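You operate a simulated robot arm through the tools that you are given. There is no shell and no other tool.

You run a simulated two-armed robot. Do the job below in one go: nothing can be reset, and whatever is moved stays where it is left.

## Task
Fit the yellow nozzle and blow the dust off the 100 G weight.
Fine: the nozzle goes on the blower's spigot. Stand the weight on the green pad to blow it, then move it to the blue pad. Set down upright: what you pick out.
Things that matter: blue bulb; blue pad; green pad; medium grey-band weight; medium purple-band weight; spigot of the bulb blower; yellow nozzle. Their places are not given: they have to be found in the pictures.

It is judged by the outcome, as a careful person would: the job done as asked, and still so three seconds after it is handed in. It fails if anything else is knocked over, pushed out of place, dropped, spilled or broken.

## Robot
Two 6-joint arms with two-finger parallel grippers on one trunk that stands fixed in place. Base frame: the origin is at the foot of the trunk, x ahead of it, y to its left, z up; the work surface is at about z = 0.8. Units: m, degrees, N and s.
The left shoulder is at [0.08, 0.216, 1.567], the right one opposite. With the tool pointing down near the work surface each hand reaches from about 0.1 to 0.66 m from the base axis, measured 20 degrees to its own side. Payload 3.43 kg a hand.
Tool frame (each hand has its own): the origin (TCP) lies between the finger pads and is the grasp point; the fingertips stand 0.03 m ahead of it; z points along the fingers, y is the line along which they close. The gripper opens to 0.094 m. The fingers are 0.028 m wide and 0.01 m thick; the gripper's body (0.05 by 0.096 m) begins 0.055 m behind the TCP.
Orientation is that of the tool frame in the base frame, as a unit quaternion [x, y, z, w]. With the fingers straight down and closing along the base's y, the tool's x points along the base's -x, its y along +y and its z along -z.

## Interface
- The arms move only by the tool send_rows. It takes "left_targets", "right_targets" or both (then of equal length, played together; a hand with none holds still); each is a list of rows, each a list of 7 numbers: the turn, a rotation vector about the tool's x, y, z in units of 5 degrees (1.0 is 5 degrees), then the shift along the tool's x, y, z in units of 25 mm (1.0 is 25 mm), then the closure, from 0 (fully open) to 1 (shut). In form: [[rx, ry, rz, x, y, z, gripper], ...]. A call has 1 to 20 rows; each row shifts and turns the commanded pose from where the row before left it, along the tool's axes as they then stand. A call with a number of a shift or a turn outside -1 to 1 is refused whole. Rows are played at 5 a second. More than 0.05 m and 8.6 degrees between two rows, or a gripper value outside its range, and nothing of the call is played. A pose out of reach is approached as far as the arm can. The call stops where the force on the tool passes 40 N (or 10 N more than at its start, if that is more) or the arm is blocked; 0.2 s more then pass. Each finger travels about 0.072 m/s and halts on what it meets, pressing with about 32 N; the grip force reading is that of the motor and also rises with nothing between the fingers. The clock runs only during rows and for 0.2 s after the last one: add rows that do not move to give the fingers time. The reply holds the time, the measured pose of the TCP, the force on the tool along the base axes, the opening and the grip force, in the units named above and with some noise, with the torque about the TCP (base axes, N m) and any sound that the robot's microphone picked up, and new pictures: "show" is both (left out), scene, wrist or none (wrist: the cameras of the hands that moved).
- Cameras (640 x 400 px; columns grow to the right, rows downward): "scene" is now at [0.0912, -0.0009, 1.706]; the picture's right is [0.00, -1.00, 0.00], its down [-0.90, -0.00, -0.44] and it looks along [0.44, 0.00, -0.90] (base axes); focal length 327 px, centre (320, 200). "left" rides on the left gripper at [0.076, -0.014, -0.102] in its tool frame; the picture's right is [0.18, 0.98, 0.00], its down [-0.75, 0.14, -0.64] and it looks along [-0.63, 0.12, 0.77] (tool axes); focal length 243 px, centre (320, 200). "right" rides on the right gripper at [0.076, 0.014, -0.102] in its tool frame; the picture's right is [-0.18, 0.98, 0.00], its down [-0.75, -0.14, -0.64] and it looks along [-0.63, -0.12, 0.77] (tool axes); focal length 243 px, centre (320, 200).
- move_column(by): slides the trunk up (or, below 0, down) by that many m; the arms and the scene camera ride with it, the base frame stays. It gives what a move gives, with no picture.
- pan_tilt(pan, tilt): turns the head with the scene camera to pan (to the left, within 86 degrees either way) and tilt (down, from -29 to 69), counted from straight ahead of the robot. It gives what a move gives, and a new picture of the scene camera.
- pixel_to_xyz(camera, pixels): for up to 12 pixels [column, row] of the newest picture of that camera ("zoom" is the newest enlarged one), the place [x, y, z] in the base frame of the surface seen there, good to about 0.002 m. It takes no simulated time.
- enlarge(camera, box): a new picture of the part [left, top, right, bottom] of that camera's present view, enlarged. It takes no simulated time.
- job_done(): hands the job in; it is judged then, once.

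Open the grippers and draw the arms clear of the work before you hand the job in, unless the task says otherwise.

The tools are called by a JSON object that holds its "name" and its "arguments". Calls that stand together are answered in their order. send_rows: Moves the arms, as the interface text tells. Its arguments: {"type":"object","properties":{"left_targets":{"type":"array"},"right_targets":{"type":"array"},"show":{"type":"string","enum":["both","scene","wrist","none"]}},"required":[]} The other tools are called the same way: move_column (by) slides the trunk up or down; pan_tilt (pan, tilt) turns the head that bears the scene camera; pixel_to_xyz (camera, pixels) gives the place of the surface under pixels of a picture; enlarge (camera, box) takes an enlarged picture of a part of a camera's view; job_done () hands the job in.

At the start:

```text
time: 0.0
left_tcp_pos: [0.5804, 0.2669, 1.0329]
left_ee_rot: [0.0, 1.0, 0.0, 0.0]
left_force: [-0.7, 0.0, -0.2]
left_ft_torque: [-0.01, 0.03, 0.01]
left_finger_gap: 0.0938
left_grip_force: 0.0
right_tcp_pos: [0.5518, -0.2163, 1.0343]
right_ee_rot: [0.0, 1.0, 0.0, 0.0]
right_force: [0.3, -0.1, -0.2]
right_ft_torque: [-0.01, 0.03, 0.03]
right_finger_gap: 0.094
right_grip_force: 0.0
trunk travel left (down, up): [-0.797, 0.043]
head pan, tilt: [0.3, 64.2]
```

scene: 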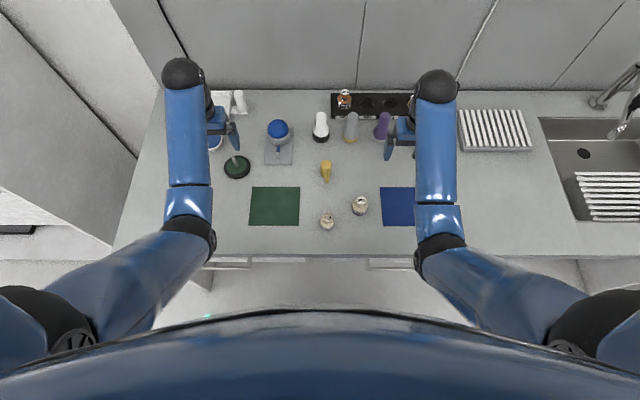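
right: 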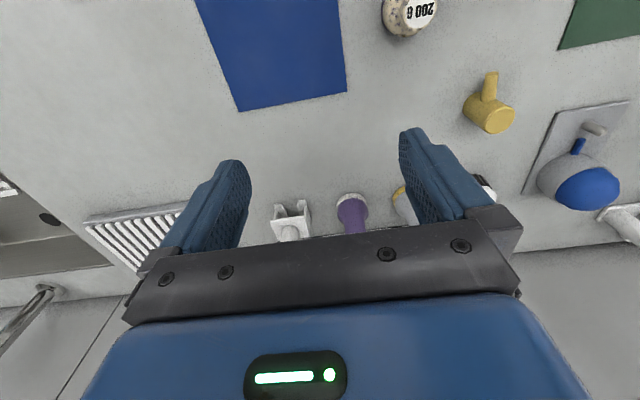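
left: 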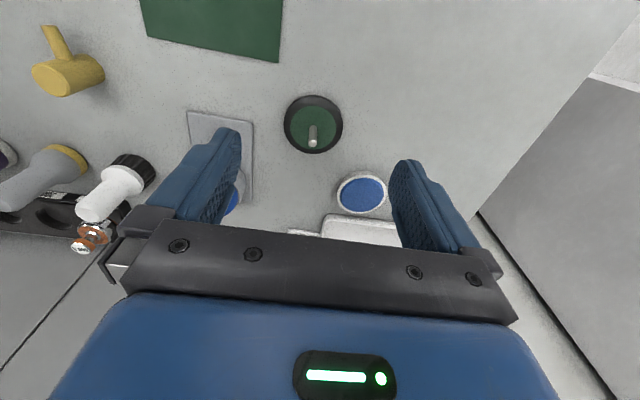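

The scene shows two weights near (327,222) and (360,205), the yellow nozzle near (326,170), and the bulb blower near (278,135). I enlarge the areas to identify them.

{"name": "enlarge", "arguments": {"camera": "scene", "box": [220, 80, 420, 240]}}

{"name": "enlarge", "arguments": {"camera": "scene", "box": [300, 180, 390, 240]}}

{"name": "enlarge", "arguments": {"camera": "scene", "box": [250, 110, 350, 190]}}

```text
2.50 times, centred on (320, 160) of scene
```

zoom: 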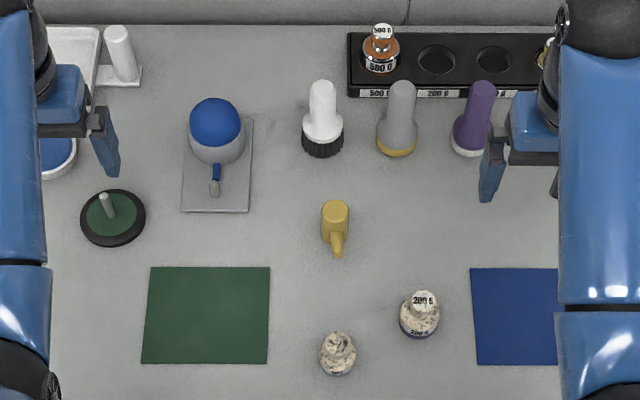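

```text
6.67 times, centred on (345, 210) of scene
```

zoom: 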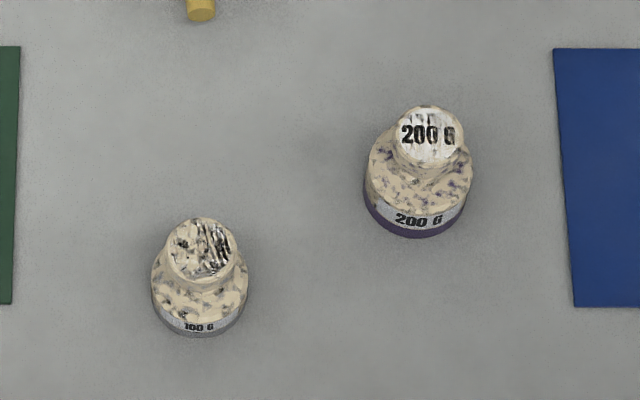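

```text
5.00 times, centred on (300, 150) of scene
```

zoom: 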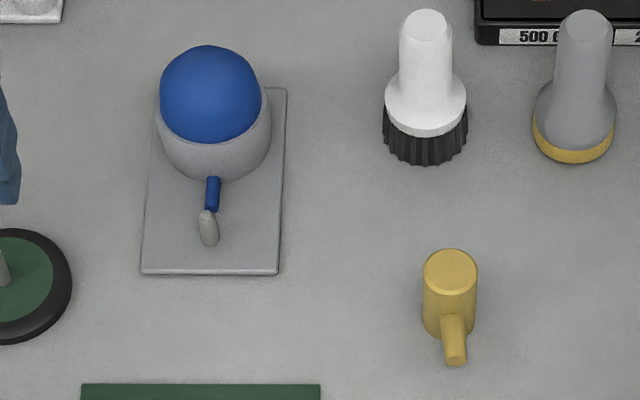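

The left weight reads "100 G" (grey band) and the right one "200 G" (purple band). I probe the blower and nozzle geometry in the newest zoom picture.

{"name": "pixel_to_xyz", "arguments": {"camera": "zoom", "pixels": [[210, 90], [210, 160], [213, 183], [212, 205], [206, 215], [209, 235], [211, 243], [150, 270], [275, 270], [280, 95], [180, 230], [160, 110]]}}

{"name": "pixel_to_xyz", "arguments": {"camera": "zoom", "pixels": [[450, 270], [430, 270], [470, 270], [450, 252], [450, 288], [448, 310], [453, 325], [455, 340], [456, 358], [430, 330], [400, 300], [500, 300]]}}

{"name": "pixel_to_xyz", "arguments": {"camera": "scene", "pixels": [[327, 215], [327, 222], [327, 228], [360, 200], [251, 188], [299, 188], [300, 224], [249, 224], [382, 188], [414, 188], [383, 225], [275, 206]]}}

```text
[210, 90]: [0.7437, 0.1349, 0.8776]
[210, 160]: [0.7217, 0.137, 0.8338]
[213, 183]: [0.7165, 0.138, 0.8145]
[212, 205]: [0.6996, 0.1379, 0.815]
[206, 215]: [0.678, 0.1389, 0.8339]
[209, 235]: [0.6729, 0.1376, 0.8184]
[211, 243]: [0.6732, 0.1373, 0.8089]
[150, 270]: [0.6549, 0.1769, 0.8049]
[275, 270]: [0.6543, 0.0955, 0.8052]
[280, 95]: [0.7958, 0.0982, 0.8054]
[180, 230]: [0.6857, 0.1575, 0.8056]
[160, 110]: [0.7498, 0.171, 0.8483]
```

```text
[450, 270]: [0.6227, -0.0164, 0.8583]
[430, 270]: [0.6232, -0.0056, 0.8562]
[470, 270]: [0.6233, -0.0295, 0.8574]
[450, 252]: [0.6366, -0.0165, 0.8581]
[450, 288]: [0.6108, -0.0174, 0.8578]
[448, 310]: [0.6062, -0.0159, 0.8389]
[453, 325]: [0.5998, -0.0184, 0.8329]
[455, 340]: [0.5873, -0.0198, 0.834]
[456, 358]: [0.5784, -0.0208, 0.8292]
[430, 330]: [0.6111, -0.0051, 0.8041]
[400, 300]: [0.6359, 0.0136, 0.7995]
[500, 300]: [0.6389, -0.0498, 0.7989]
```

```text
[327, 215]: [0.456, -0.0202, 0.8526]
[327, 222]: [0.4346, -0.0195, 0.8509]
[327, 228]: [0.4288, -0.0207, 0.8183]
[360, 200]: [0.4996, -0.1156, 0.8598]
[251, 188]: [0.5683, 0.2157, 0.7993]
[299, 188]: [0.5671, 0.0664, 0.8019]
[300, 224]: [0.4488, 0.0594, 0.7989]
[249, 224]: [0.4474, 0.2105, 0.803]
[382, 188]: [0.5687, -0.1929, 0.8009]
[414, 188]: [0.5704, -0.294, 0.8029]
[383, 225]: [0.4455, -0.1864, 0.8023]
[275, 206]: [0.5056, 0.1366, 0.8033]
```

The spigot appears to be a short vertical peg near (0.678, 0.138) with its top at z≈0.834. The nozzle is an upright cup near (0.623, -0.017) with its spout pointing toward -x. I check the arm's shape to decide how far to lower the trunk for reach.

{"name": "pixel_to_xyz", "arguments": {"camera": "scene", "pixels": [[183, 72], [185, 110], [188, 160], [188, 205], [190, 235], [120, 265], [50, 310], [215, 128], [232, 135], [240, 260], [330, 250], [330, 260]]}}

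{"name": "enlarge", "arguments": {"camera": "left", "box": [180, 90, 280, 220]}}

{"name": "enlarge", "arguments": {"camera": "right", "box": [440, 60, 640, 220]}}

```text
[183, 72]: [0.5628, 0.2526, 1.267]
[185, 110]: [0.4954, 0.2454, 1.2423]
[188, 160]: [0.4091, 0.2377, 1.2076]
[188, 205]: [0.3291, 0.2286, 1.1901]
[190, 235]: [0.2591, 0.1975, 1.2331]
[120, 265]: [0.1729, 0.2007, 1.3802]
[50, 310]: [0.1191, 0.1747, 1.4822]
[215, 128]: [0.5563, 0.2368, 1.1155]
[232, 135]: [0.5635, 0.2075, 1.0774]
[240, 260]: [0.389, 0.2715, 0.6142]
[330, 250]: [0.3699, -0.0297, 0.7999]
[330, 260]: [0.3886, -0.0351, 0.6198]
```

```text
3.08 times, centred on (230, 155) of left
```

zoom: 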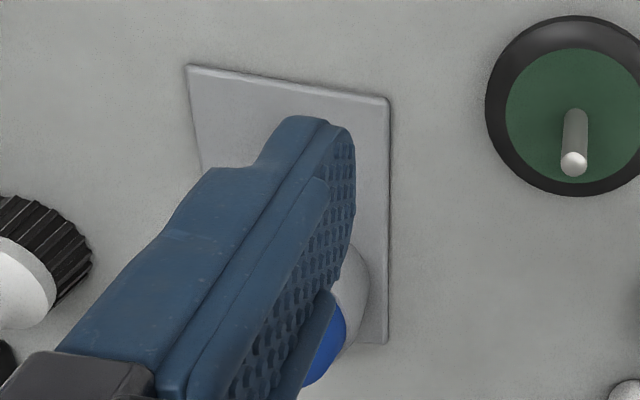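

```text
2.50 times, centred on (540, 140) of right
```

zoom: 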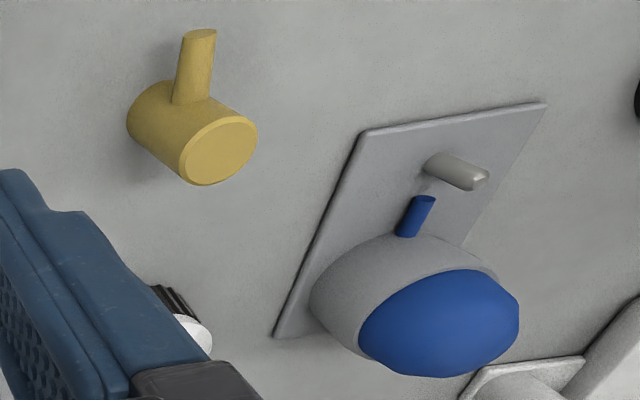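

The wrist pictures confirm a vertical, round-tipped spigot on the plate, and the nozzle cup standing with its spout pointing toward the robot. The bulb at x≈0.744 is out of reach at this trunk height, so I raise both hands 0.15 m before lowering the trunk.

{"name": "send_rows", "arguments": {"left_targets": [[0, 0, 0, 0, 0, -1, 0], [0, 0, 0, 0, 0, -1, 0], [0, 0, 0, 0, 0, -1, 0], [0, 0, 0, 0, 0, -1, 0], [0, 0, 0, 0, 0, -1, 0], [0, 0, 0, 0, 0, -1, 0]], "right_targets": [[0, 0, 0, 1, 0, -1, 0], [0, 0, 0, 1, 0, -1, 0], [0, 0, 0, 1, 0, -1, 0], [0, 0, 0, 1, 0, -1, 0], [0, 0, 0, 1, 0, -1, 0], [0, 0, 0, 0, 0, -1, 0]], "show": "none"}}

{"name": "move_column", "arguments": {"by": -0.2}}

{"name": "pan_tilt", "arguments": {"pan": 0, "tilt": 60}}

```text
time: 1.4
left_tcp_pos: [0.6435, 0.2729, 1.1088]
left_ee_rot: [-0.001, 1.0, 0.0, -0.001]
left_force: [-0.6, 0.0, -0.9]
left_ft_torque: [0.01, -0.03, -0.03]
left_finger_gap: 0.0939
left_grip_force: 0.0
left hand out of reach, approached as far as the arm can: row 2, 3, 4, 5, 6
right_tcp_pos: [0.5132, -0.2175, 1.0203]
right_ee_rot: [0.0, 1.0, 0.0, 0.0]
right_force: [-0.2, 0.3, 0.1]
right_ft_torque: [0.02, -0.01, 0.03]
right_finger_gap: 0.094
right_grip_force: 0.0
right hand out of reach, approached as far as the arm can: row 1, 2, 3, 4, 5, 6
trunk travel left (down, up): [-0.797, 0.043]
head pan, tilt: [0.3, 64.2]
```

```text
time: 3.3
left_tcp_pos: [0.6406, 0.275, 0.9148]
left_ee_rot: [-0.001, 1.0, 0.0, 0.001]
left_force: [-0.1, -0.2, 0.0]
left_ft_torque: [0.04, 0.0, 0.0]
left_finger_gap: 0.0937
left_grip_force: 0.1
right_tcp_pos: [0.5109, -0.2169, 0.8327]
right_ee_rot: [0.001, 1.0, -0.003, 0.002]
right_force: [-10.9, 2.6, 13.5]
right_ft_torque: [-0.55, 0.53, -0.44]
right_finger_gap: 0.0933
right_grip_force: 0.1
trunk travel left (down, up): [-0.603, 0.237]
head pan, tilt: [0.3, 64.2]
stopped: the force on the tool passed its limit at 45 N (the readings are from after the stop); the commanded pose is now the measured one
```

```text
time: 4.0
left_tcp_pos: [0.6415, 0.2746, 0.9164]
left_ee_rot: [0.0, 1.0, 0.0, 0.0]
left_force: [0.3, 0.1, -0.2]
left_ft_torque: [0.03, -0.03, 0.04]
left_finger_gap: 0.0939
left_grip_force: 0.0
right_tcp_pos: [0.5124, -0.2173, 0.8337]
right_ee_rot: [0.001, 1.0, -0.001, 0.004]
right_force: [-9.0, 1.5, 10.0]
right_ft_torque: [-0.39, 0.37, -0.4]
right_finger_gap: 0.0931
right_grip_force: 0.1
trunk travel left (down, up): [-0.603, 0.237]
head pan, tilt: [0.0, 60.0]
```

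scene: 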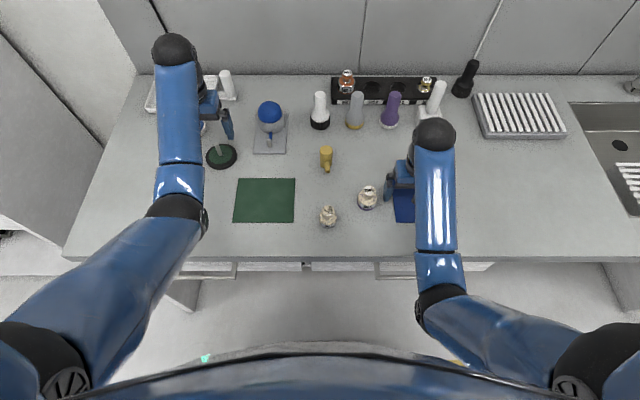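

The right hand could not rise and its fingertips have come down on the blue pad (TCP z 0.833). I raise the trunk straight up to lift it off.

{"name": "move_column", "arguments": {"by": 0.1}}

```text
time: 5.3
left_tcp_pos: [0.6418, 0.274, 1.0148]
left_ee_rot: [0.0, 1.0, 0.0, 0.0]
left_force: [0.0, 0.1, -0.4]
left_ft_torque: [-0.04, 0.02, 0.0]
left_finger_gap: 0.094
left_grip_force: 0.1
right_tcp_pos: [0.513, -0.2169, 0.9324]
right_ee_rot: [0.001, 1.0, 0.0, 0.003]
right_force: [-0.7, -0.2, 0.0]
right_ft_torque: [0.05, 0.0, 0.02]
right_finger_gap: 0.0939
right_grip_force: 0.2
trunk travel left (down, up): [-0.703, 0.137]
head pan, tilt: [0.0, 60.0]
```

Both hands are clear now. I take a fresh picture to check that nothing shifted and look for the blue pad.

{"name": "pan_tilt", "arguments": {"pan": 0, "tilt": 62}}

{"name": "enlarge", "arguments": {"camera": "right", "box": [0, 0, 640, 400]}}

```text
time: 5.9
left_tcp_pos: [0.6416, 0.2745, 1.0142]
left_ee_rot: [0.0, 1.0, 0.001, 0.001]
left_force: [0.4, -0.5, -0.9]
left_ft_torque: [-0.04, 0.01, -0.02]
left_finger_gap: 0.094
left_grip_force: 0.0
right_tcp_pos: [0.5143, -0.2181, 0.9319]
right_ee_rot: [0.001, 1.0, -0.001, 0.004]
right_force: [-0.5, -0.5, 0.6]
right_ft_torque: [0.02, 0.01, -0.02]
right_finger_gap: 0.0941
right_grip_force: 0.1
trunk travel left (down, up): [-0.703, 0.137]
head pan, tilt: [0.0, 62.0]
```

scene: 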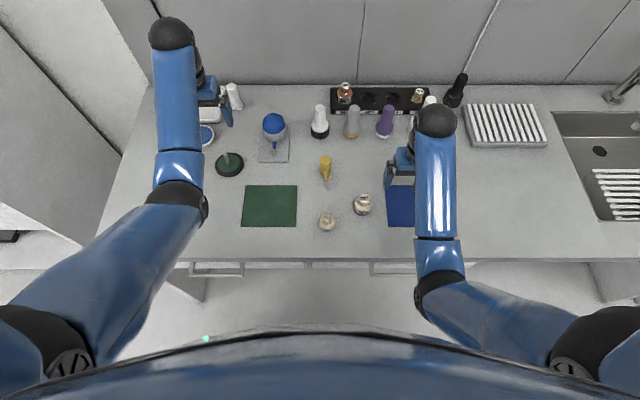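

```text
1.00 times, centred on (320, 200) of right (not enlarged: the box is as wide or as high as the picture)
```

zoom: 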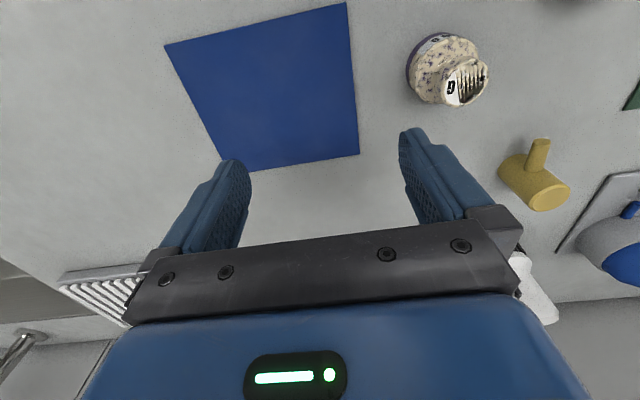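

The blue pad sits at its earlier place with both hands clear of it. Now I move the left hand over to above the yellow nozzle (scene (326,168)), staying well above everything.

{"name": "send_rows", "arguments": {"left_targets": [[0, 0, 0, 0.06, -0.97, 0.1, 0], [0, 0, 0, 0.06, -0.97, 0.1, 0], [0, 0, 0, 0.06, -0.97, 0.1, 0], [0, 0, 0, 0.06, -0.97, 0.1, 0], [0, 0, 0, 0.06, -0.97, 0.1, 0], [0, 0, 0, 0.06, -0.97, 0.1, 0], [0, 0, 0, 0.06, -0.97, 0.4, 0], [0, 0, 0, 0.06, -0.97, 0.4, 0], [0, 0, 0, 0.06, -0.97, 0.4, 0], [0, 0, 0, 0.06, -0.97, 0.4, 0], [0, 0, 0, 0.06, -0.97, 0.4, 0], [0, 0, 0, 0.06, -0.97, 0.4, 0], [0, 0, 0, 0, 0, 0, 0]], "show": "both"}}

```text
time: 8.7
left_tcp_pos: [0.6228, -0.0174, 0.94]
left_ee_rot: [0.0, 1.0, 0.0, 0.0]
left_force: [0.5, -0.2, -0.1]
left_ft_torque: [0.0, -0.02, -0.03]
left_finger_gap: 0.094
left_grip_force: 0.1
right_tcp_pos: [0.5133, -0.2184, 0.9326]
right_ee_rot: [0.002, 1.0, -0.002, 0.004]
right_force: [1.4, -0.4, -0.2]
right_ft_torque: [0.0, 0.04, -0.03]
right_finger_gap: 0.094
right_grip_force: 0.1
trunk travel left (down, up): [-0.703, 0.137]
head pan, tilt: [0.0, 62.0]
```

scene: 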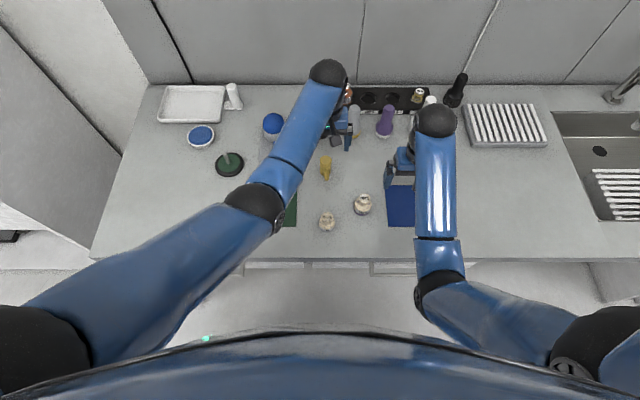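
left: 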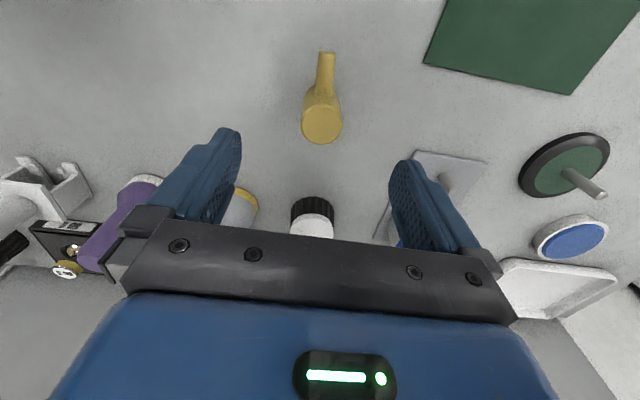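

The left hand is above the nozzle, whose top appears at about (322,124) in the left picture. I measure it precisely.

{"name": "enlarge", "arguments": {"camera": "left", "box": [270, 40, 370, 160]}}

{"name": "pixel_to_xyz", "arguments": {"camera": "left", "pixels": [[322, 125], [304, 125], [340, 125], [322, 110], [322, 142], [326, 54], [326, 70], [325, 80], [318, 60], [333, 60]]}}

```text
3.33 times, centred on (320, 100) of left
```

zoom: 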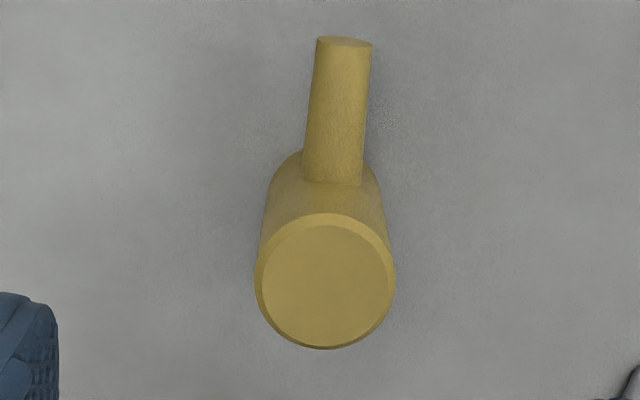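

```text
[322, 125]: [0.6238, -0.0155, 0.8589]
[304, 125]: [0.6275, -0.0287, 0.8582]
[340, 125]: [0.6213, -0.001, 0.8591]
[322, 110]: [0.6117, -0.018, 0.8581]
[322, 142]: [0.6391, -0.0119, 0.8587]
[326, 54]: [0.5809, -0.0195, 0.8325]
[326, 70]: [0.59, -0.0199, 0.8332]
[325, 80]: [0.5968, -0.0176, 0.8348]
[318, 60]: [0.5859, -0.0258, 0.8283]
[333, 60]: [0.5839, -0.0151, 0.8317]
```

The nozzle's top centre is at about (0.6235, -0.016), 33 mm across, z 0.858. I descend around it to TCP z≈0.842 and close the fingers.

{"name": "send_rows", "arguments": {"left_targets": [[0, 0, 0, -0.03, 0.06, 0.98, 0], [0, 0, 0, 0, 0, 0.98, 0], [0, 0, 0, 0, 0, 0.98, 0], [0, 0, 0, 0, 0, 0.98, 0], [0, 0, 0, 0, 0, 0, 0]], "show": "wrist"}}

```text
time: 9.9
left_tcp_pos: [0.6244, -0.0148, 0.842]
left_ee_rot: [-0.001, 1.0, 0.0, 0.001]
left_force: [1.1, 0.1, -0.8]
left_ft_torque: [-0.02, 0.0, 0.0]
left_finger_gap: 0.0942
left_grip_force: 0.0
right_tcp_pos: [0.513, -0.2183, 0.9317]
right_ee_rot: [0.0, 1.0, -0.001, 0.004]
right_force: [1.1, -0.4, 0.0]
right_ft_torque: [0.02, 0.0, -0.04]
right_finger_gap: 0.094
right_grip_force: 0.2
trunk travel left (down, up): [-0.703, 0.137]
head pan, tilt: [0.0, 62.0]
```

left: 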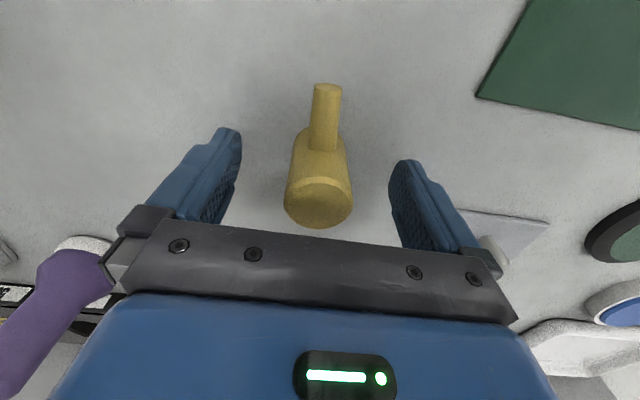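

The nozzle stands centred between the fingers at (319,200). I close the gripper on it.

{"name": "send_rows", "arguments": {"left_targets": [[0, 0, 0, 0, 0, 0, 0.4], [0, 0, 0, 0, 0, 0, 0.8], [0, 0, 0, 0, 0, 0, 1], [0, 0, 0, 0, 0, 0, 1], [0, 0, 0, 0, 0, 0, 1]], "show": "wrist"}}

```text
time: 11.1
left_tcp_pos: [0.6251, -0.0145, 0.8425]
left_ee_rot: [0.0, 1.0, 0.0, -0.001]
left_force: [1.0, 0.1, 0.6]
left_ft_torque: [-0.01, 0.03, -0.01]
left_finger_gap: 0.0326
left_grip_force: 31.5
right_tcp_pos: [0.5144, -0.218, 0.932]
right_ee_rot: [0.001, 1.0, -0.001, 0.004]
right_force: [0.3, -0.6, -1.0]
right_ft_torque: [-0.01, 0.02, -0.01]
right_finger_gap: 0.0941
right_grip_force: 0.1
trunk travel left (down, up): [-0.703, 0.137]
head pan, tilt: [0.0, 62.0]
```

left: 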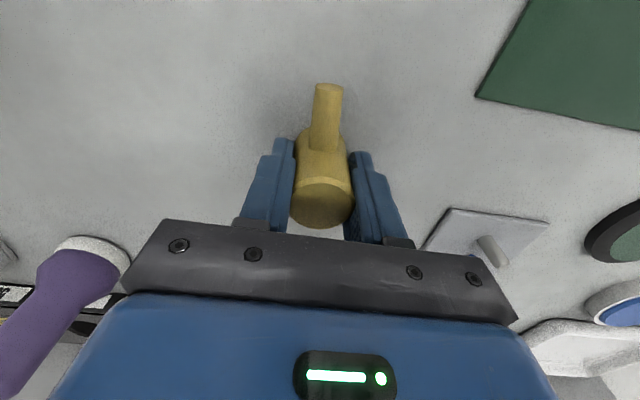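

The nozzle is held (gap 32.6 mm). I measure where the cup's axis is relative to the TCP along x, and the spout direction.

{"name": "enlarge", "arguments": {"camera": "left", "box": [270, 70, 380, 240]}}

{"name": "pixel_to_xyz", "arguments": {"camera": "left", "pixels": [[322, 188], [322, 195], [322, 205], [322, 215], [322, 224], [322, 228], [329, 86], [328, 100], [326, 120], [325, 140]]}}

```text
2.35 times, centred on (325, 155) of left
```

zoom: 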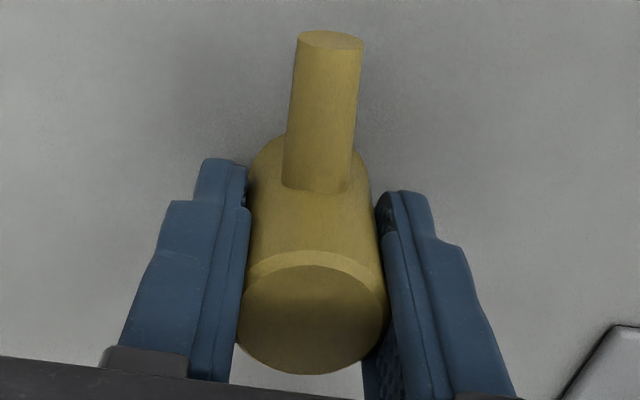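

```text
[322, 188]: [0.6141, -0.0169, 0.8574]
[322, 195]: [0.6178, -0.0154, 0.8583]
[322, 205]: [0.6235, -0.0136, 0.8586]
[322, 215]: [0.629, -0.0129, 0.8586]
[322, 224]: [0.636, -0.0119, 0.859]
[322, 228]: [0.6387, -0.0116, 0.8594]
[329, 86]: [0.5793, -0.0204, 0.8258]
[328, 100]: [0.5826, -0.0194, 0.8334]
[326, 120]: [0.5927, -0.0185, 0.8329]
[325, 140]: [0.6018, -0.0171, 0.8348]
```

The cup's axis coincides with the TCP within about 1 mm, and the spout is yawed about 6.5° from -x. I lift the nozzle 60 mm, turn it 6.5° to point straight at the robot, and move it toward the blower, stopping short so I can see the spigot.

{"name": "send_rows", "arguments": {"left_targets": [[0, 0, 0, 0, 0, -0.6, 1], [0, 0, 0, 0, 0, -0.9, 1], [0, 0, 0, 0, 0, -0.9, 1], [0, 0, 0.65, 0, 0.6, 0, 1], [0, 0, 0.65, 0, 0.7, 0, 1], [0, 0, 0, 0, 0.65, 0, 1], [0, 0, 0, 0, 0.6, 0, 1], [0, 0, 0, 0, 0, 0, 1]], "show": "both"}}

```text
time: 12.9
left_tcp_pos: [0.6296, 0.0489, 0.9009]
left_ee_rot: [0.056, 0.998, 0.0, 0.001]
left_force: [-0.4, -0.1, -0.6]
left_ft_torque: [-0.02, 0.02, 0.03]
left_finger_gap: 0.0
left_grip_force: 32.3
right_tcp_pos: [0.5134, -0.2174, 0.9314]
right_ee_rot: [0.001, 1.0, -0.001, 0.003]
right_force: [-0.7, 0.3, 0.4]
right_ft_torque: [0.02, -0.02, 0.01]
right_finger_gap: 0.0943
right_grip_force: 0.0
trunk travel left (down, up): [-0.703, 0.137]
head pan, tilt: [0.0, 62.0]
```

scene: 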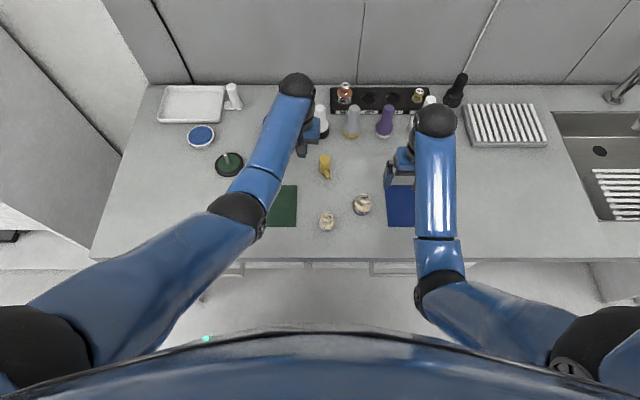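
left: 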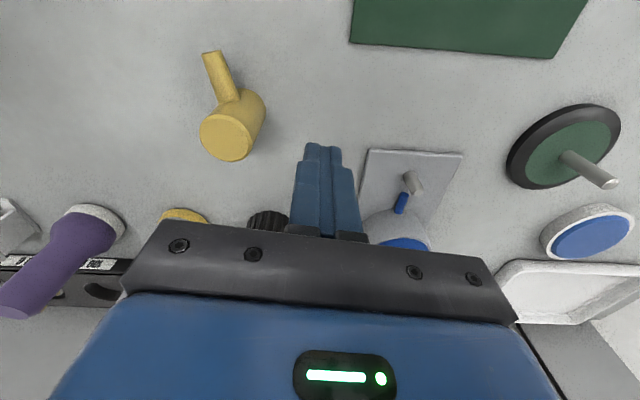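

The nozzle slipped out of the fingers (gap 0.0) and stands upright near its old place, at (230,125) in the left picture. I look closely at it.

{"name": "enlarge", "arguments": {"camera": "left", "box": [180, 40, 290, 180]}}

{"name": "pixel_to_xyz", "arguments": {"camera": "left", "pixels": [[226, 138], [205, 138], [247, 138], [226, 120], [226, 155], [211, 55], [217, 70], [223, 85], [229, 100], [260, 105]]}}

{"name": "enlarge", "arguments": {"camera": "scene", "box": [300, 140, 350, 190]}}

```text
2.86 times, centred on (235, 110) of left
```

zoom: 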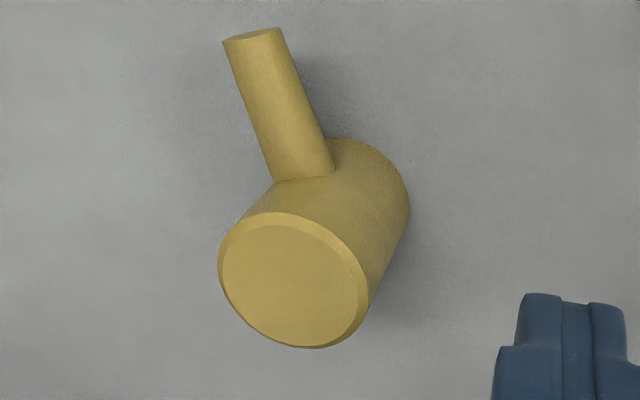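

```text
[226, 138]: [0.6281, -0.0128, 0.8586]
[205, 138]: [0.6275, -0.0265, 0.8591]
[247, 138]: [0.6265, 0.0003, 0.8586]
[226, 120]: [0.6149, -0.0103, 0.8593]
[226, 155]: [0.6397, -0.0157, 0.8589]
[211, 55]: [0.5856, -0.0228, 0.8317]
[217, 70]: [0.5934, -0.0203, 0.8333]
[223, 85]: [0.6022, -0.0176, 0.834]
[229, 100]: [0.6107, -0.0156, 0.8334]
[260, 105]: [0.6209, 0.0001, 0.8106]
```

```text
8.00 times, centred on (325, 165) of scene
```

zoom: 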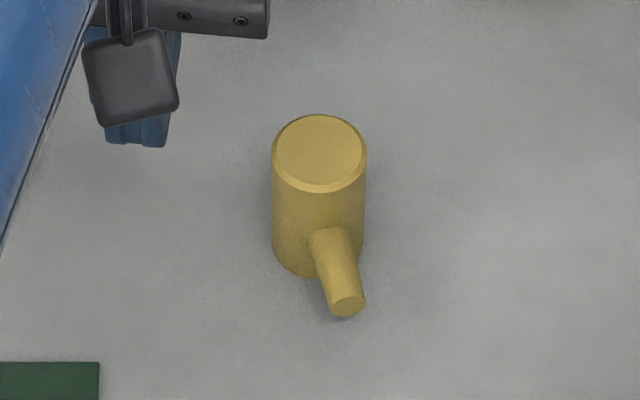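

The nozzle still stands upright at about (0.627, -0.0135), with its spout yawed about 12°. I raise the hand, reopen it and turn it to match that yaw before going back.

{"name": "send_rows", "arguments": {"left_targets": [[0, 0, 0, 0, 0, -0.8, 1], [0, 0, -0.9, 0, 0, -0.8, 0.5], [0, 0, -0.95, 0, 0, 0, 0], [0, 0, -0.95, 0, 0, 0, 0], [0, 0, -0.9, 0, 0, 0, 0], [0, 0, 0, 0, 0, 0, 0]], "show": "none"}}

```text
time: 14.3
left_tcp_pos: [0.6282, 0.0485, 0.9414]
left_ee_rot: [-0.105, 0.994, 0.0, 0.001]
left_force: [-0.3, -0.3, -0.4]
left_ft_torque: [-0.01, -0.03, -0.04]
left_finger_gap: 0.0939
left_grip_force: 0.1
right_tcp_pos: [0.5141, -0.2181, 0.931]
right_ee_rot: [0.0, 1.0, -0.001, 0.004]
right_force: [0.4, -0.5, -0.5]
right_ft_torque: [0.03, -0.02, 0.0]
right_finger_gap: 0.0939
right_grip_force: 0.2
trunk travel left (down, up): [-0.703, 0.137]
head pan, tilt: [0.0, 62.0]
```

The tool is turned as intended. I move it directly above the nozzle at (0.627, -0.0135).

{"name": "send_rows", "arguments": {"left_targets": [[0, 0, 0, 0.188, -0.804, 0, 0], [0, 0, 0, 0.188, -0.804, 0, 0], [0, 0, 0, 0.188, -0.804, 0, 0], [0, 0, 0, 0, 0, 0, 0]], "show": "wrist"}}

{"name": "enlarge", "arguments": {"camera": "left", "box": [270, 30, 370, 160]}}

{"name": "pixel_to_xyz", "arguments": {"camera": "left", "pixels": [[322, 125], [304, 125], [340, 125], [322, 110], [322, 142], [326, 54], [326, 70], [325, 80]]}}

```text
time: 15.3
left_tcp_pos: [0.6288, -0.0125, 0.9424]
left_ee_rot: [-0.105, 0.994, 0.0, 0.0]
left_force: [0.3, -0.1, -0.3]
left_ft_torque: [-0.03, 0.01, -0.04]
left_finger_gap: 0.0941
left_grip_force: 0.1
right_tcp_pos: [0.5156, -0.2173, 0.9303]
right_ee_rot: [0.001, 1.0, -0.002, 0.004]
right_force: [-0.5, 0.1, -0.2]
right_ft_torque: [-0.01, 0.02, 0.03]
right_finger_gap: 0.094
right_grip_force: 0.2
trunk travel left (down, up): [-0.703, 0.137]
head pan, tilt: [0.0, 62.0]
```

left: 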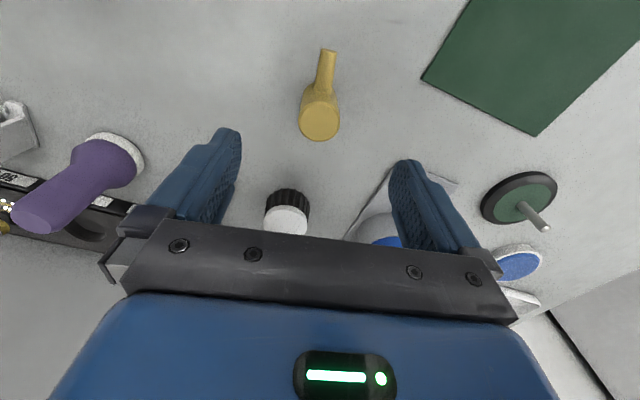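

```text
3.08 times, centred on (320, 95) of left
```

zoom: 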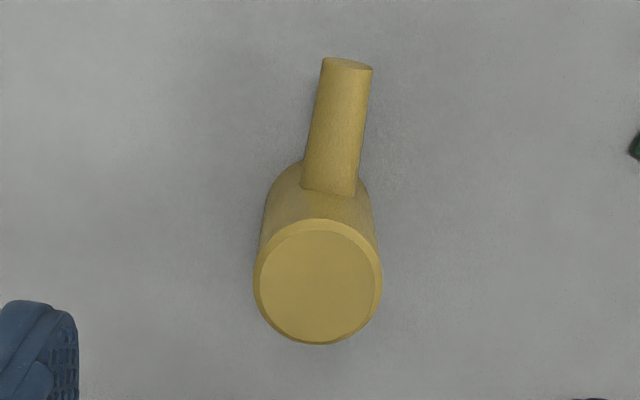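

```text
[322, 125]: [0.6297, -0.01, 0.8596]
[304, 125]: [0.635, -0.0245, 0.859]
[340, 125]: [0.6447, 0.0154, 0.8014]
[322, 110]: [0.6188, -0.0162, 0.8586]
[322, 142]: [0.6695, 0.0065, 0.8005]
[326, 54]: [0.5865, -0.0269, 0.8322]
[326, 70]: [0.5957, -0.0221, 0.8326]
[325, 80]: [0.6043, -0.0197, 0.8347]
```

The nozzle's top is centred at (319.4,121.6), i.e. (0.628, -0.0135). I descend a little deeper this time (TCP z≈0.836) and close, then check before any lift.

{"name": "send_rows", "arguments": {"left_targets": [[0, 0, 0, 0.05, 0, 0.9, 0], [0, 0, 0, 0, 0, 0.9, 0], [0, 0, 0, 0, 0, 0.9, 0], [0, 0, 0, 0, 0, 0.9, 0], [0, 0, 0, 0, 0, 0.62, 0], [0, 0, 0, 0, 0, 0, 0], [0, 0, 0, 0, 0, 0, 0.4], [0, 0, 0, 0, 0, 0, 0.7], [0, 0, 0, 0, 0, 0, 1], [0, 0, 0, 0, 0, 0, 1], [0, 0, 0, 0, 0, 0, 1], [0, 0, 0, 0, 0, 0, 1]], "show": "wrist"}}

```text
time: 17.9
left_tcp_pos: [0.6273, -0.0137, 0.8359]
left_ee_rot: [-0.104, 0.995, 0.0, 0.0]
left_force: [-0.3, 0.6, -0.1]
left_ft_torque: [0.0, 0.0, -0.01]
left_finger_gap: 0.0332
left_grip_force: 32.0
right_tcp_pos: [0.5148, -0.2173, 0.9315]
right_ee_rot: [0.0, 1.0, 0.0, 0.004]
right_force: [-0.2, 0.5, 0.5]
right_ft_torque: [0.01, 0.01, 0.01]
right_finger_gap: 0.0939
right_grip_force: 0.1
trunk travel left (down, up): [-0.703, 0.137]
head pan, tilt: [0.0, 62.0]
```

left: 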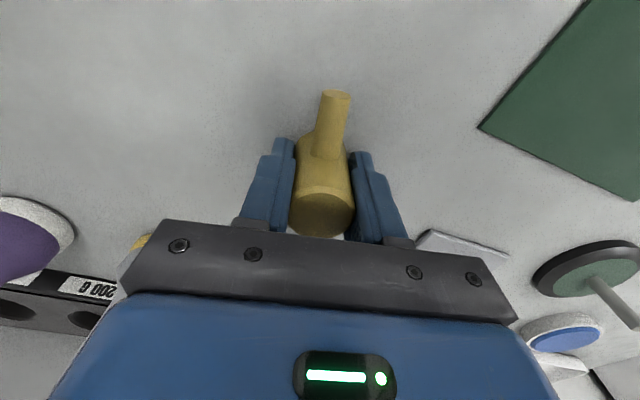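

Gripped again (gap 33 mm, 32 N). I lift only 4 mm slowly and check whether it holds.

{"name": "send_rows", "arguments": {"left_targets": [[0, 0, 0, 0, 0, -0.08, 1], [0, 0, 0, 0, 0, -0.08, 1], [0, 0, 0, 0, 0, 0, 1]], "show": "wrist"}}

{"name": "pixel_to_xyz", "arguments": {"camera": "left", "pixels": [[322, 215], [322, 205], [330, 110], [332, 130]]}}

```text
time: 18.7
left_tcp_pos: [0.6275, -0.0133, 0.8396]
left_ee_rot: [-0.105, 0.994, -0.001, 0.0]
left_force: [0.3, 0.5, -0.1]
left_ft_torque: [-0.02, 0.04, 0.03]
left_finger_gap: 0.0329
left_grip_force: 32.0
right_tcp_pos: [0.5136, -0.2175, 0.9308]
right_ee_rot: [0.0, 1.0, -0.001, 0.003]
right_force: [-0.7, -0.1, -0.4]
right_ft_torque: [0.03, 0.0, 0.01]
right_finger_gap: 0.0936
right_grip_force: 0.1
trunk travel left (down, up): [-0.703, 0.137]
head pan, tilt: [0.0, 62.0]
```

left: 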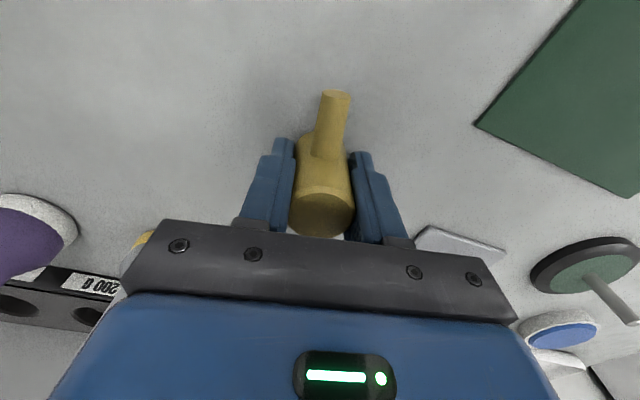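

```text
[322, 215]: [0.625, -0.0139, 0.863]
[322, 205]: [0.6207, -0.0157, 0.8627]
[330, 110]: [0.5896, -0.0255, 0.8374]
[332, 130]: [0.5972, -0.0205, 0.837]
```

The nozzle's top rose to z 0.863 with the hand, so it holds when moved gently. I keep lifting slowly.

{"name": "send_rows", "arguments": {"left_targets": [[0, 0, 0, 0, 0, -0.1, 1], [0, 0, 0, 0, 0, -0.15, 1], [0, 0, 0, 0, 0, -0.15, 1], [0, 0, 0, 0, 0, -0.15, 1], [0, 0, 0, 0, 0, -0.15, 1], [0, 0, 0, 0, 0, -0.15, 1], [0, 0, 0, 0, 0, -0.15, 1], [0, 0, 0, 0, 0, -0.1, 1], [0, 0, 0, 0, 0, 0, 1]], "show": "wrist"}}

{"name": "pixel_to_xyz", "arguments": {"camera": "left", "pixels": [[322, 215], [322, 205], [330, 110], [332, 130]]}}

```text
time: 20.7
left_tcp_pos: [0.6271, -0.0135, 0.8669]
left_ee_rot: [-0.105, 0.994, -0.001, 0.0]
left_force: [0.5, 0.2, -0.8]
left_ft_torque: [0.0, -0.02, 0.02]
left_finger_gap: 0.0327
left_grip_force: 32.0
right_tcp_pos: [0.5152, -0.2173, 0.9307]
right_ee_rot: [0.001, 1.0, -0.001, 0.003]
right_force: [-0.1, 0.4, 0.2]
right_ft_torque: [0.0, 0.0, 0.0]
right_finger_gap: 0.0937
right_grip_force: 0.1
trunk travel left (down, up): [-0.703, 0.137]
head pan, tilt: [0.0, 62.0]
```

left: 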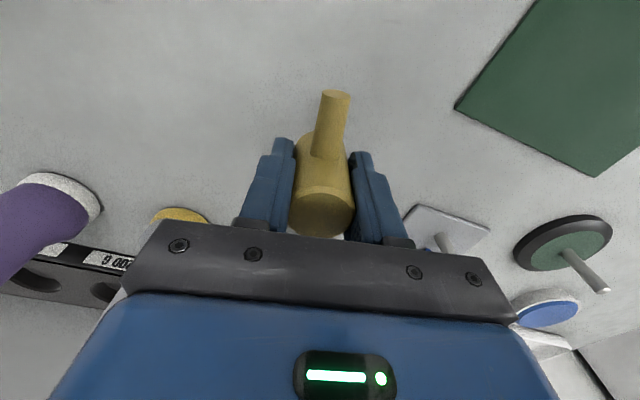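

```text
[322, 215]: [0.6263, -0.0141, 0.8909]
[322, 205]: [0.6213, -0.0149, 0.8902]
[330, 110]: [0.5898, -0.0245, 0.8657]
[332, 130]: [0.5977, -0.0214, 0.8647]
```

The nozzle holds (top at z 0.890). I lift another 25 mm and then carry it gently sideways toward the blower, stopping short to look at the spigot.

{"name": "send_rows", "arguments": {"left_targets": [[0, 0, 0, 0, 0, -0.15, 1], [0, 0, 0, 0, 0, -0.2, 1], [0, 0, 0, 0, 0, -0.2, 1], [0, 0, 0, 0, 0, -0.2, 1], [0, 0, 0, 0, 0, -0.2, 1], [0, 0, 0, -0.05, 0.1, -0.05, 1], [0, 0, 0, -0.12, 0.23, 0, 1], [0, 0, 0, -0.12, 0.26, 0, 1], [0, 0, 0, -0.12, 0.26, 0, 1], [0, 0, 0, -0.12, 0.26, 0, 1], [0, 0, 0, -0.12, 0.26, 0, 1], [0, 0, 0, -0.12, 0.26, 0, 1], [0, 0, 0, -0.12, 0.26, 0, 1], [0, 0, 0, -0.12, 0.26, 0, 1], [0, 0, 0, -0.12, 0.26, 0, 1], [0, 0, 0, -0.12, 0.26, 0, 1], [0, 0, 0, -0.12, 0.26, 0, 1], [0, 0, 0, -0.09, 0.15, 0, 1], [0, 0, 0, -0.03, 0.08, 0, 1], [0, 0, 0, 0, 0, 0, 1]], "show": "both"}}

```text
time: 24.9
left_tcp_pos: [0.6469, 0.0717, 0.8915]
left_ee_rot: [-0.104, 0.995, 0.0, 0.0]
left_force: [-0.7, 0.9, -0.7]
left_ft_torque: [-0.01, 0.01, 0.01]
left_finger_gap: 0.033
left_grip_force: 32.3
right_tcp_pos: [0.5141, -0.2177, 0.9331]
right_ee_rot: [0.002, 1.0, -0.001, 0.004]
right_force: [0.0, 0.2, -0.1]
right_ft_torque: [0.01, 0.03, -0.02]
right_finger_gap: 0.0942
right_grip_force: 0.0
trunk travel left (down, up): [-0.703, 0.137]
head pan, tilt: [0.0, 62.0]
```

scene: 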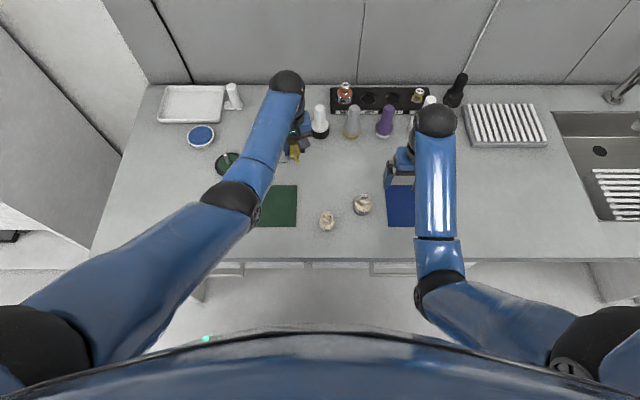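
left: 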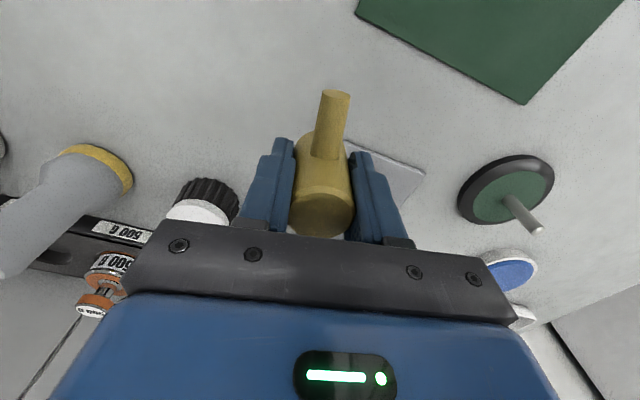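

The nozzle is still held at (0.647, 0.072). The finger hides the spigot, so I turn the tool back to zero yaw and shift slightly right to get a clear look at the spigot past the finger.

{"name": "send_rows", "arguments": {"left_targets": [[0, 0, 0.15, 0, 0, 0, 1], [0, 0, 0.3, 0, 0, 0, 1], [0, 0, 0.3, 0, 0, 0, 1], [0, 0, 0.3, 0, 0, 0, 1], [0, 0, 0.3, 0, 0, 0, 1], [0, 0, 0.3, 0, 0, 0, 1], [0, 0, 0.3, 0, 0, 0, 1], [0, 0, 0.3, 0, 0, 0, 1], [0, 0, 0.15, 0, 0, 0, 1], [0, 0, 0, 0, -0.12, 0, 1], [0, 0, 0, 0, -0.25, 0, 1], [0, 0, 0, 0, -0.25, 0, 1], [0, 0, 0, 0, -0.25, 0, 1], [0, 0, 0, 0, -0.25, 0, 1], [0, 0, 0, 0, -0.25, 0, 1], [0, 0, 0, 0, -0.25, 0, 1], [0, 0, 0, 0, -0.1, 0, 1], [0, 0, 0, 0, 0, 0, 1]], "show": "wrist"}}

{"name": "enlarge", "arguments": {"camera": "left", "box": [390, 120, 500, 240]}}

```text
time: 28.7
left_tcp_pos: [0.6471, 0.0285, 0.8925]
left_ee_rot: [0.0, 1.0, -0.001, 0.0]
left_force: [-0.3, 0.7, -1.1]
left_ft_torque: [-0.01, -0.01, 0.04]
left_finger_gap: 0.0328
left_grip_force: 32.6
right_tcp_pos: [0.5142, -0.217, 0.9321]
right_ee_rot: [0.0, 1.0, -0.001, 0.004]
right_force: [0.5, 0.5, 0.2]
right_ft_torque: [0.03, -0.03, 0.01]
right_finger_gap: 0.0942
right_grip_force: 0.0
trunk travel left (down, up): [-0.703, 0.137]
head pan, tilt: [0.0, 62.0]
```

left: 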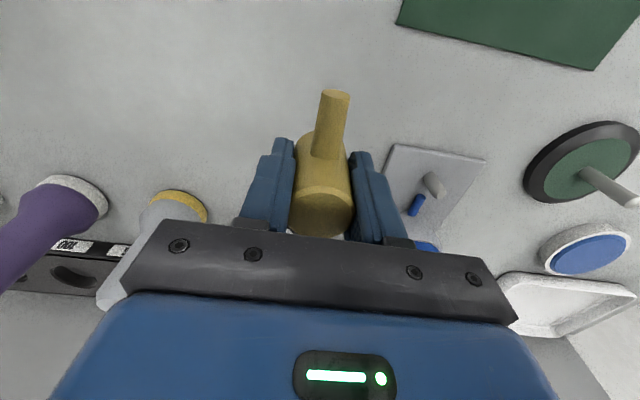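

```text
3.33 times, centred on (445, 180) of left
```

zoom: 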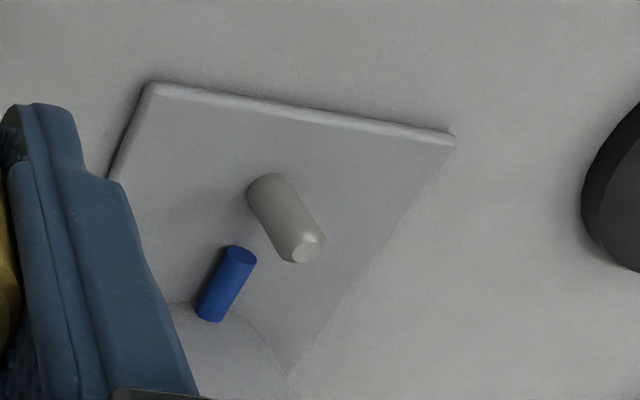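

The spigot is clear in the zoom: its flat tip is at about (308,252) and its foot at about (263,188). I read their positions.

{"name": "pixel_to_xyz", "arguments": {"camera": "zoom", "pixels": [[308, 252], [303, 255], [313, 247], [308, 245], [290, 225], [275, 205], [265, 190], [240, 170], [240, 255], [228, 262], [400, 180], [150, 88]]}}

{"name": "pixel_to_xyz", "arguments": {"camera": "left", "pixels": [[321, 190], [321, 200], [321, 210], [321, 220], [321, 230], [304, 210], [340, 210], [334, 97], [331, 120], [328, 145]]}}

```text
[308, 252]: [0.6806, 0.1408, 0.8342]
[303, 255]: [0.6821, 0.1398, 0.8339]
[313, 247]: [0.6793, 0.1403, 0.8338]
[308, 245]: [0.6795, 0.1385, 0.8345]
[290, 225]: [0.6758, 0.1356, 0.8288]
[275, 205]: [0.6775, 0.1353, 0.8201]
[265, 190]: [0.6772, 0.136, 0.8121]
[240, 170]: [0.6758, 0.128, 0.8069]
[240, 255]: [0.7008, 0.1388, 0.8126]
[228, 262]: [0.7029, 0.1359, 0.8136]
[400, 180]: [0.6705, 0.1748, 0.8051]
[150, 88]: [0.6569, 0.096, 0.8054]
```

```text
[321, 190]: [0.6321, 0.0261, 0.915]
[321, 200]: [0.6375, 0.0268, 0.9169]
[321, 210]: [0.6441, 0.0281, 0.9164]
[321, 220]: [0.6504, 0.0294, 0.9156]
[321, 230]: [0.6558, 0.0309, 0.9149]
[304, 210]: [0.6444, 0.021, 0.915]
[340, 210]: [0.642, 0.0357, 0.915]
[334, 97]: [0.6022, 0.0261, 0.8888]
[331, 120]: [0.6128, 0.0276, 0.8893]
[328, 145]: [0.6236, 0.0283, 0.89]
```

The spigot axis is near (0.680, 0.1395). I now zoom in on the held nozzle's top rim to find its axis in the same camera frame.

{"name": "enlarge", "arguments": {"camera": "left", "box": [275, 80, 375, 245]}}

{"name": "pixel_to_xyz", "arguments": {"camera": "zoom", "pixels": [[308, 258], [308, 270], [308, 290], [308, 310], [308, 330], [308, 345], [308, 358], [308, 368], [260, 310], [360, 310], [240, 315], [375, 310]]}}

```text
2.42 times, centred on (325, 162) of left
```

zoom: 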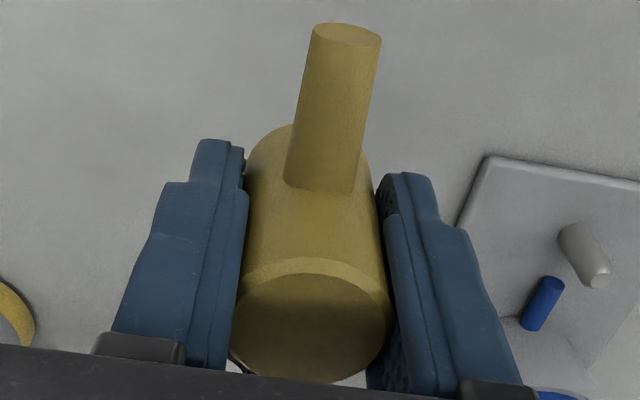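

```text
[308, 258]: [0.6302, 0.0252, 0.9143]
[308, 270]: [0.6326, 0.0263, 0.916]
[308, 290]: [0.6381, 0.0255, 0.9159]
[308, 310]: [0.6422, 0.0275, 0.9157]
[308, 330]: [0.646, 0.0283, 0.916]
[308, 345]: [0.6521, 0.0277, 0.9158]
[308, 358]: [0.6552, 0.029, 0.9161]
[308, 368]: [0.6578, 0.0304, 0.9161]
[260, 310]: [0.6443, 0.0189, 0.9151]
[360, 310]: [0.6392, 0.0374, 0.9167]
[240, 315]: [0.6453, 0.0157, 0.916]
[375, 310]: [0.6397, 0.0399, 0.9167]
```

The nozzle's axis is at TCP + (0.0005, 0) within about 1 mm, and the spout lies about 2° off -x. I carry it slowly at this height to above the spigot, targeting TCP (0.6793, 0.1393).

{"name": "send_rows", "arguments": {"left_targets": [[0, 0, 0, -0.03, 0.1, 0, 1], [0, 0, 0.1, -0.06, 0.2, 0, 1], [0, 0, 0.1, -0.072, 0.25, 0, 1], [0, 0, 0.1, -0.076, 0.27, 0, 1], [0, 0, 0.1, -0.076, 0.27, 0, 1], [0, 0, 0, -0.076, 0.27, 0, 1], [0, 0, 0, -0.076, 0.27, 0, 1], [0, 0, 0, -0.076, 0.27, 0, 1], [0, 0, 0, -0.076, 0.27, 0, 1], [0, 0, 0, -0.076, 0.27, 0, 1], [0, 0, 0, -0.076, 0.27, 0, 1], [0, 0, 0, -0.076, 0.27, 0, 1], [0, 0, 0, -0.076, 0.27, 0, 1], [0, 0, 0, -0.076, 0.27, 0, 1], [0, 0, 0, -0.076, 0.27, 0, 1], [0, 0, 0, -0.076, 0.27, 0, 1], [0, 0, 0, -0.076, 0.25, 0, 1], [0, 0, 0, -0.05, 0.15, 0, 1], [0, 0, 0, -0.02, 0.08, 0, 1], [0, 0, 0, 0, 0, 0, 1]], "show": "both"}}

```text
time: 32.9
left_tcp_pos: [0.6823, 0.1426, 0.8927]
left_ee_rot: [0.018, 1.0, 0.0, 0.0]
left_force: [-0.1, 0.3, -0.8]
left_ft_torque: [0.0, 0.0, 0.0]
left_finger_gap: 0.033
left_grip_force: 31.6
right_tcp_pos: [0.514, -0.2179, 0.9319]
right_ee_rot: [0.002, 1.0, -0.001, 0.003]
right_force: [-1.1, -0.1, -0.3]
right_ft_torque: [0.02, 0.02, 0.02]
right_finger_gap: 0.0941
right_grip_force: 0.0
trunk travel left (down, up): [-0.703, 0.137]
head pan, tilt: [0.0, 62.0]
```

scene: 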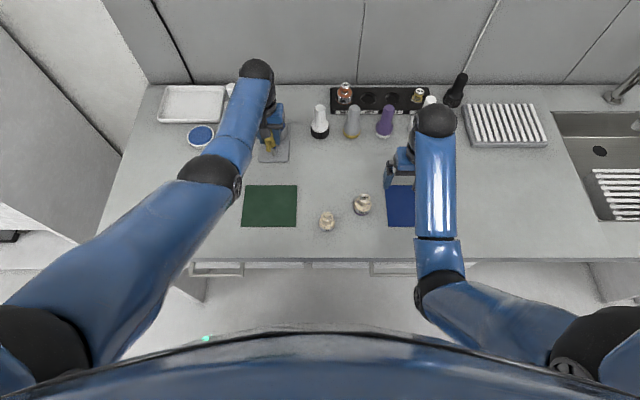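
left: 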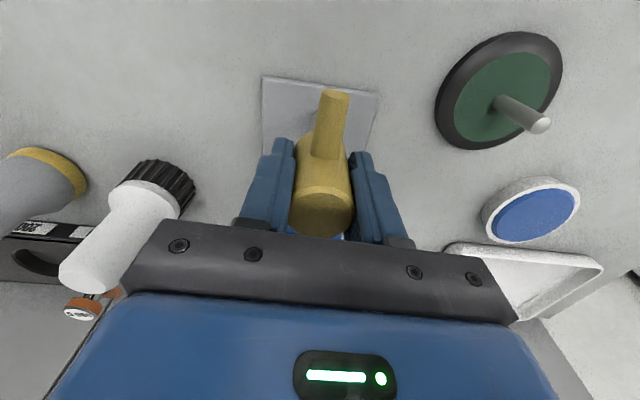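

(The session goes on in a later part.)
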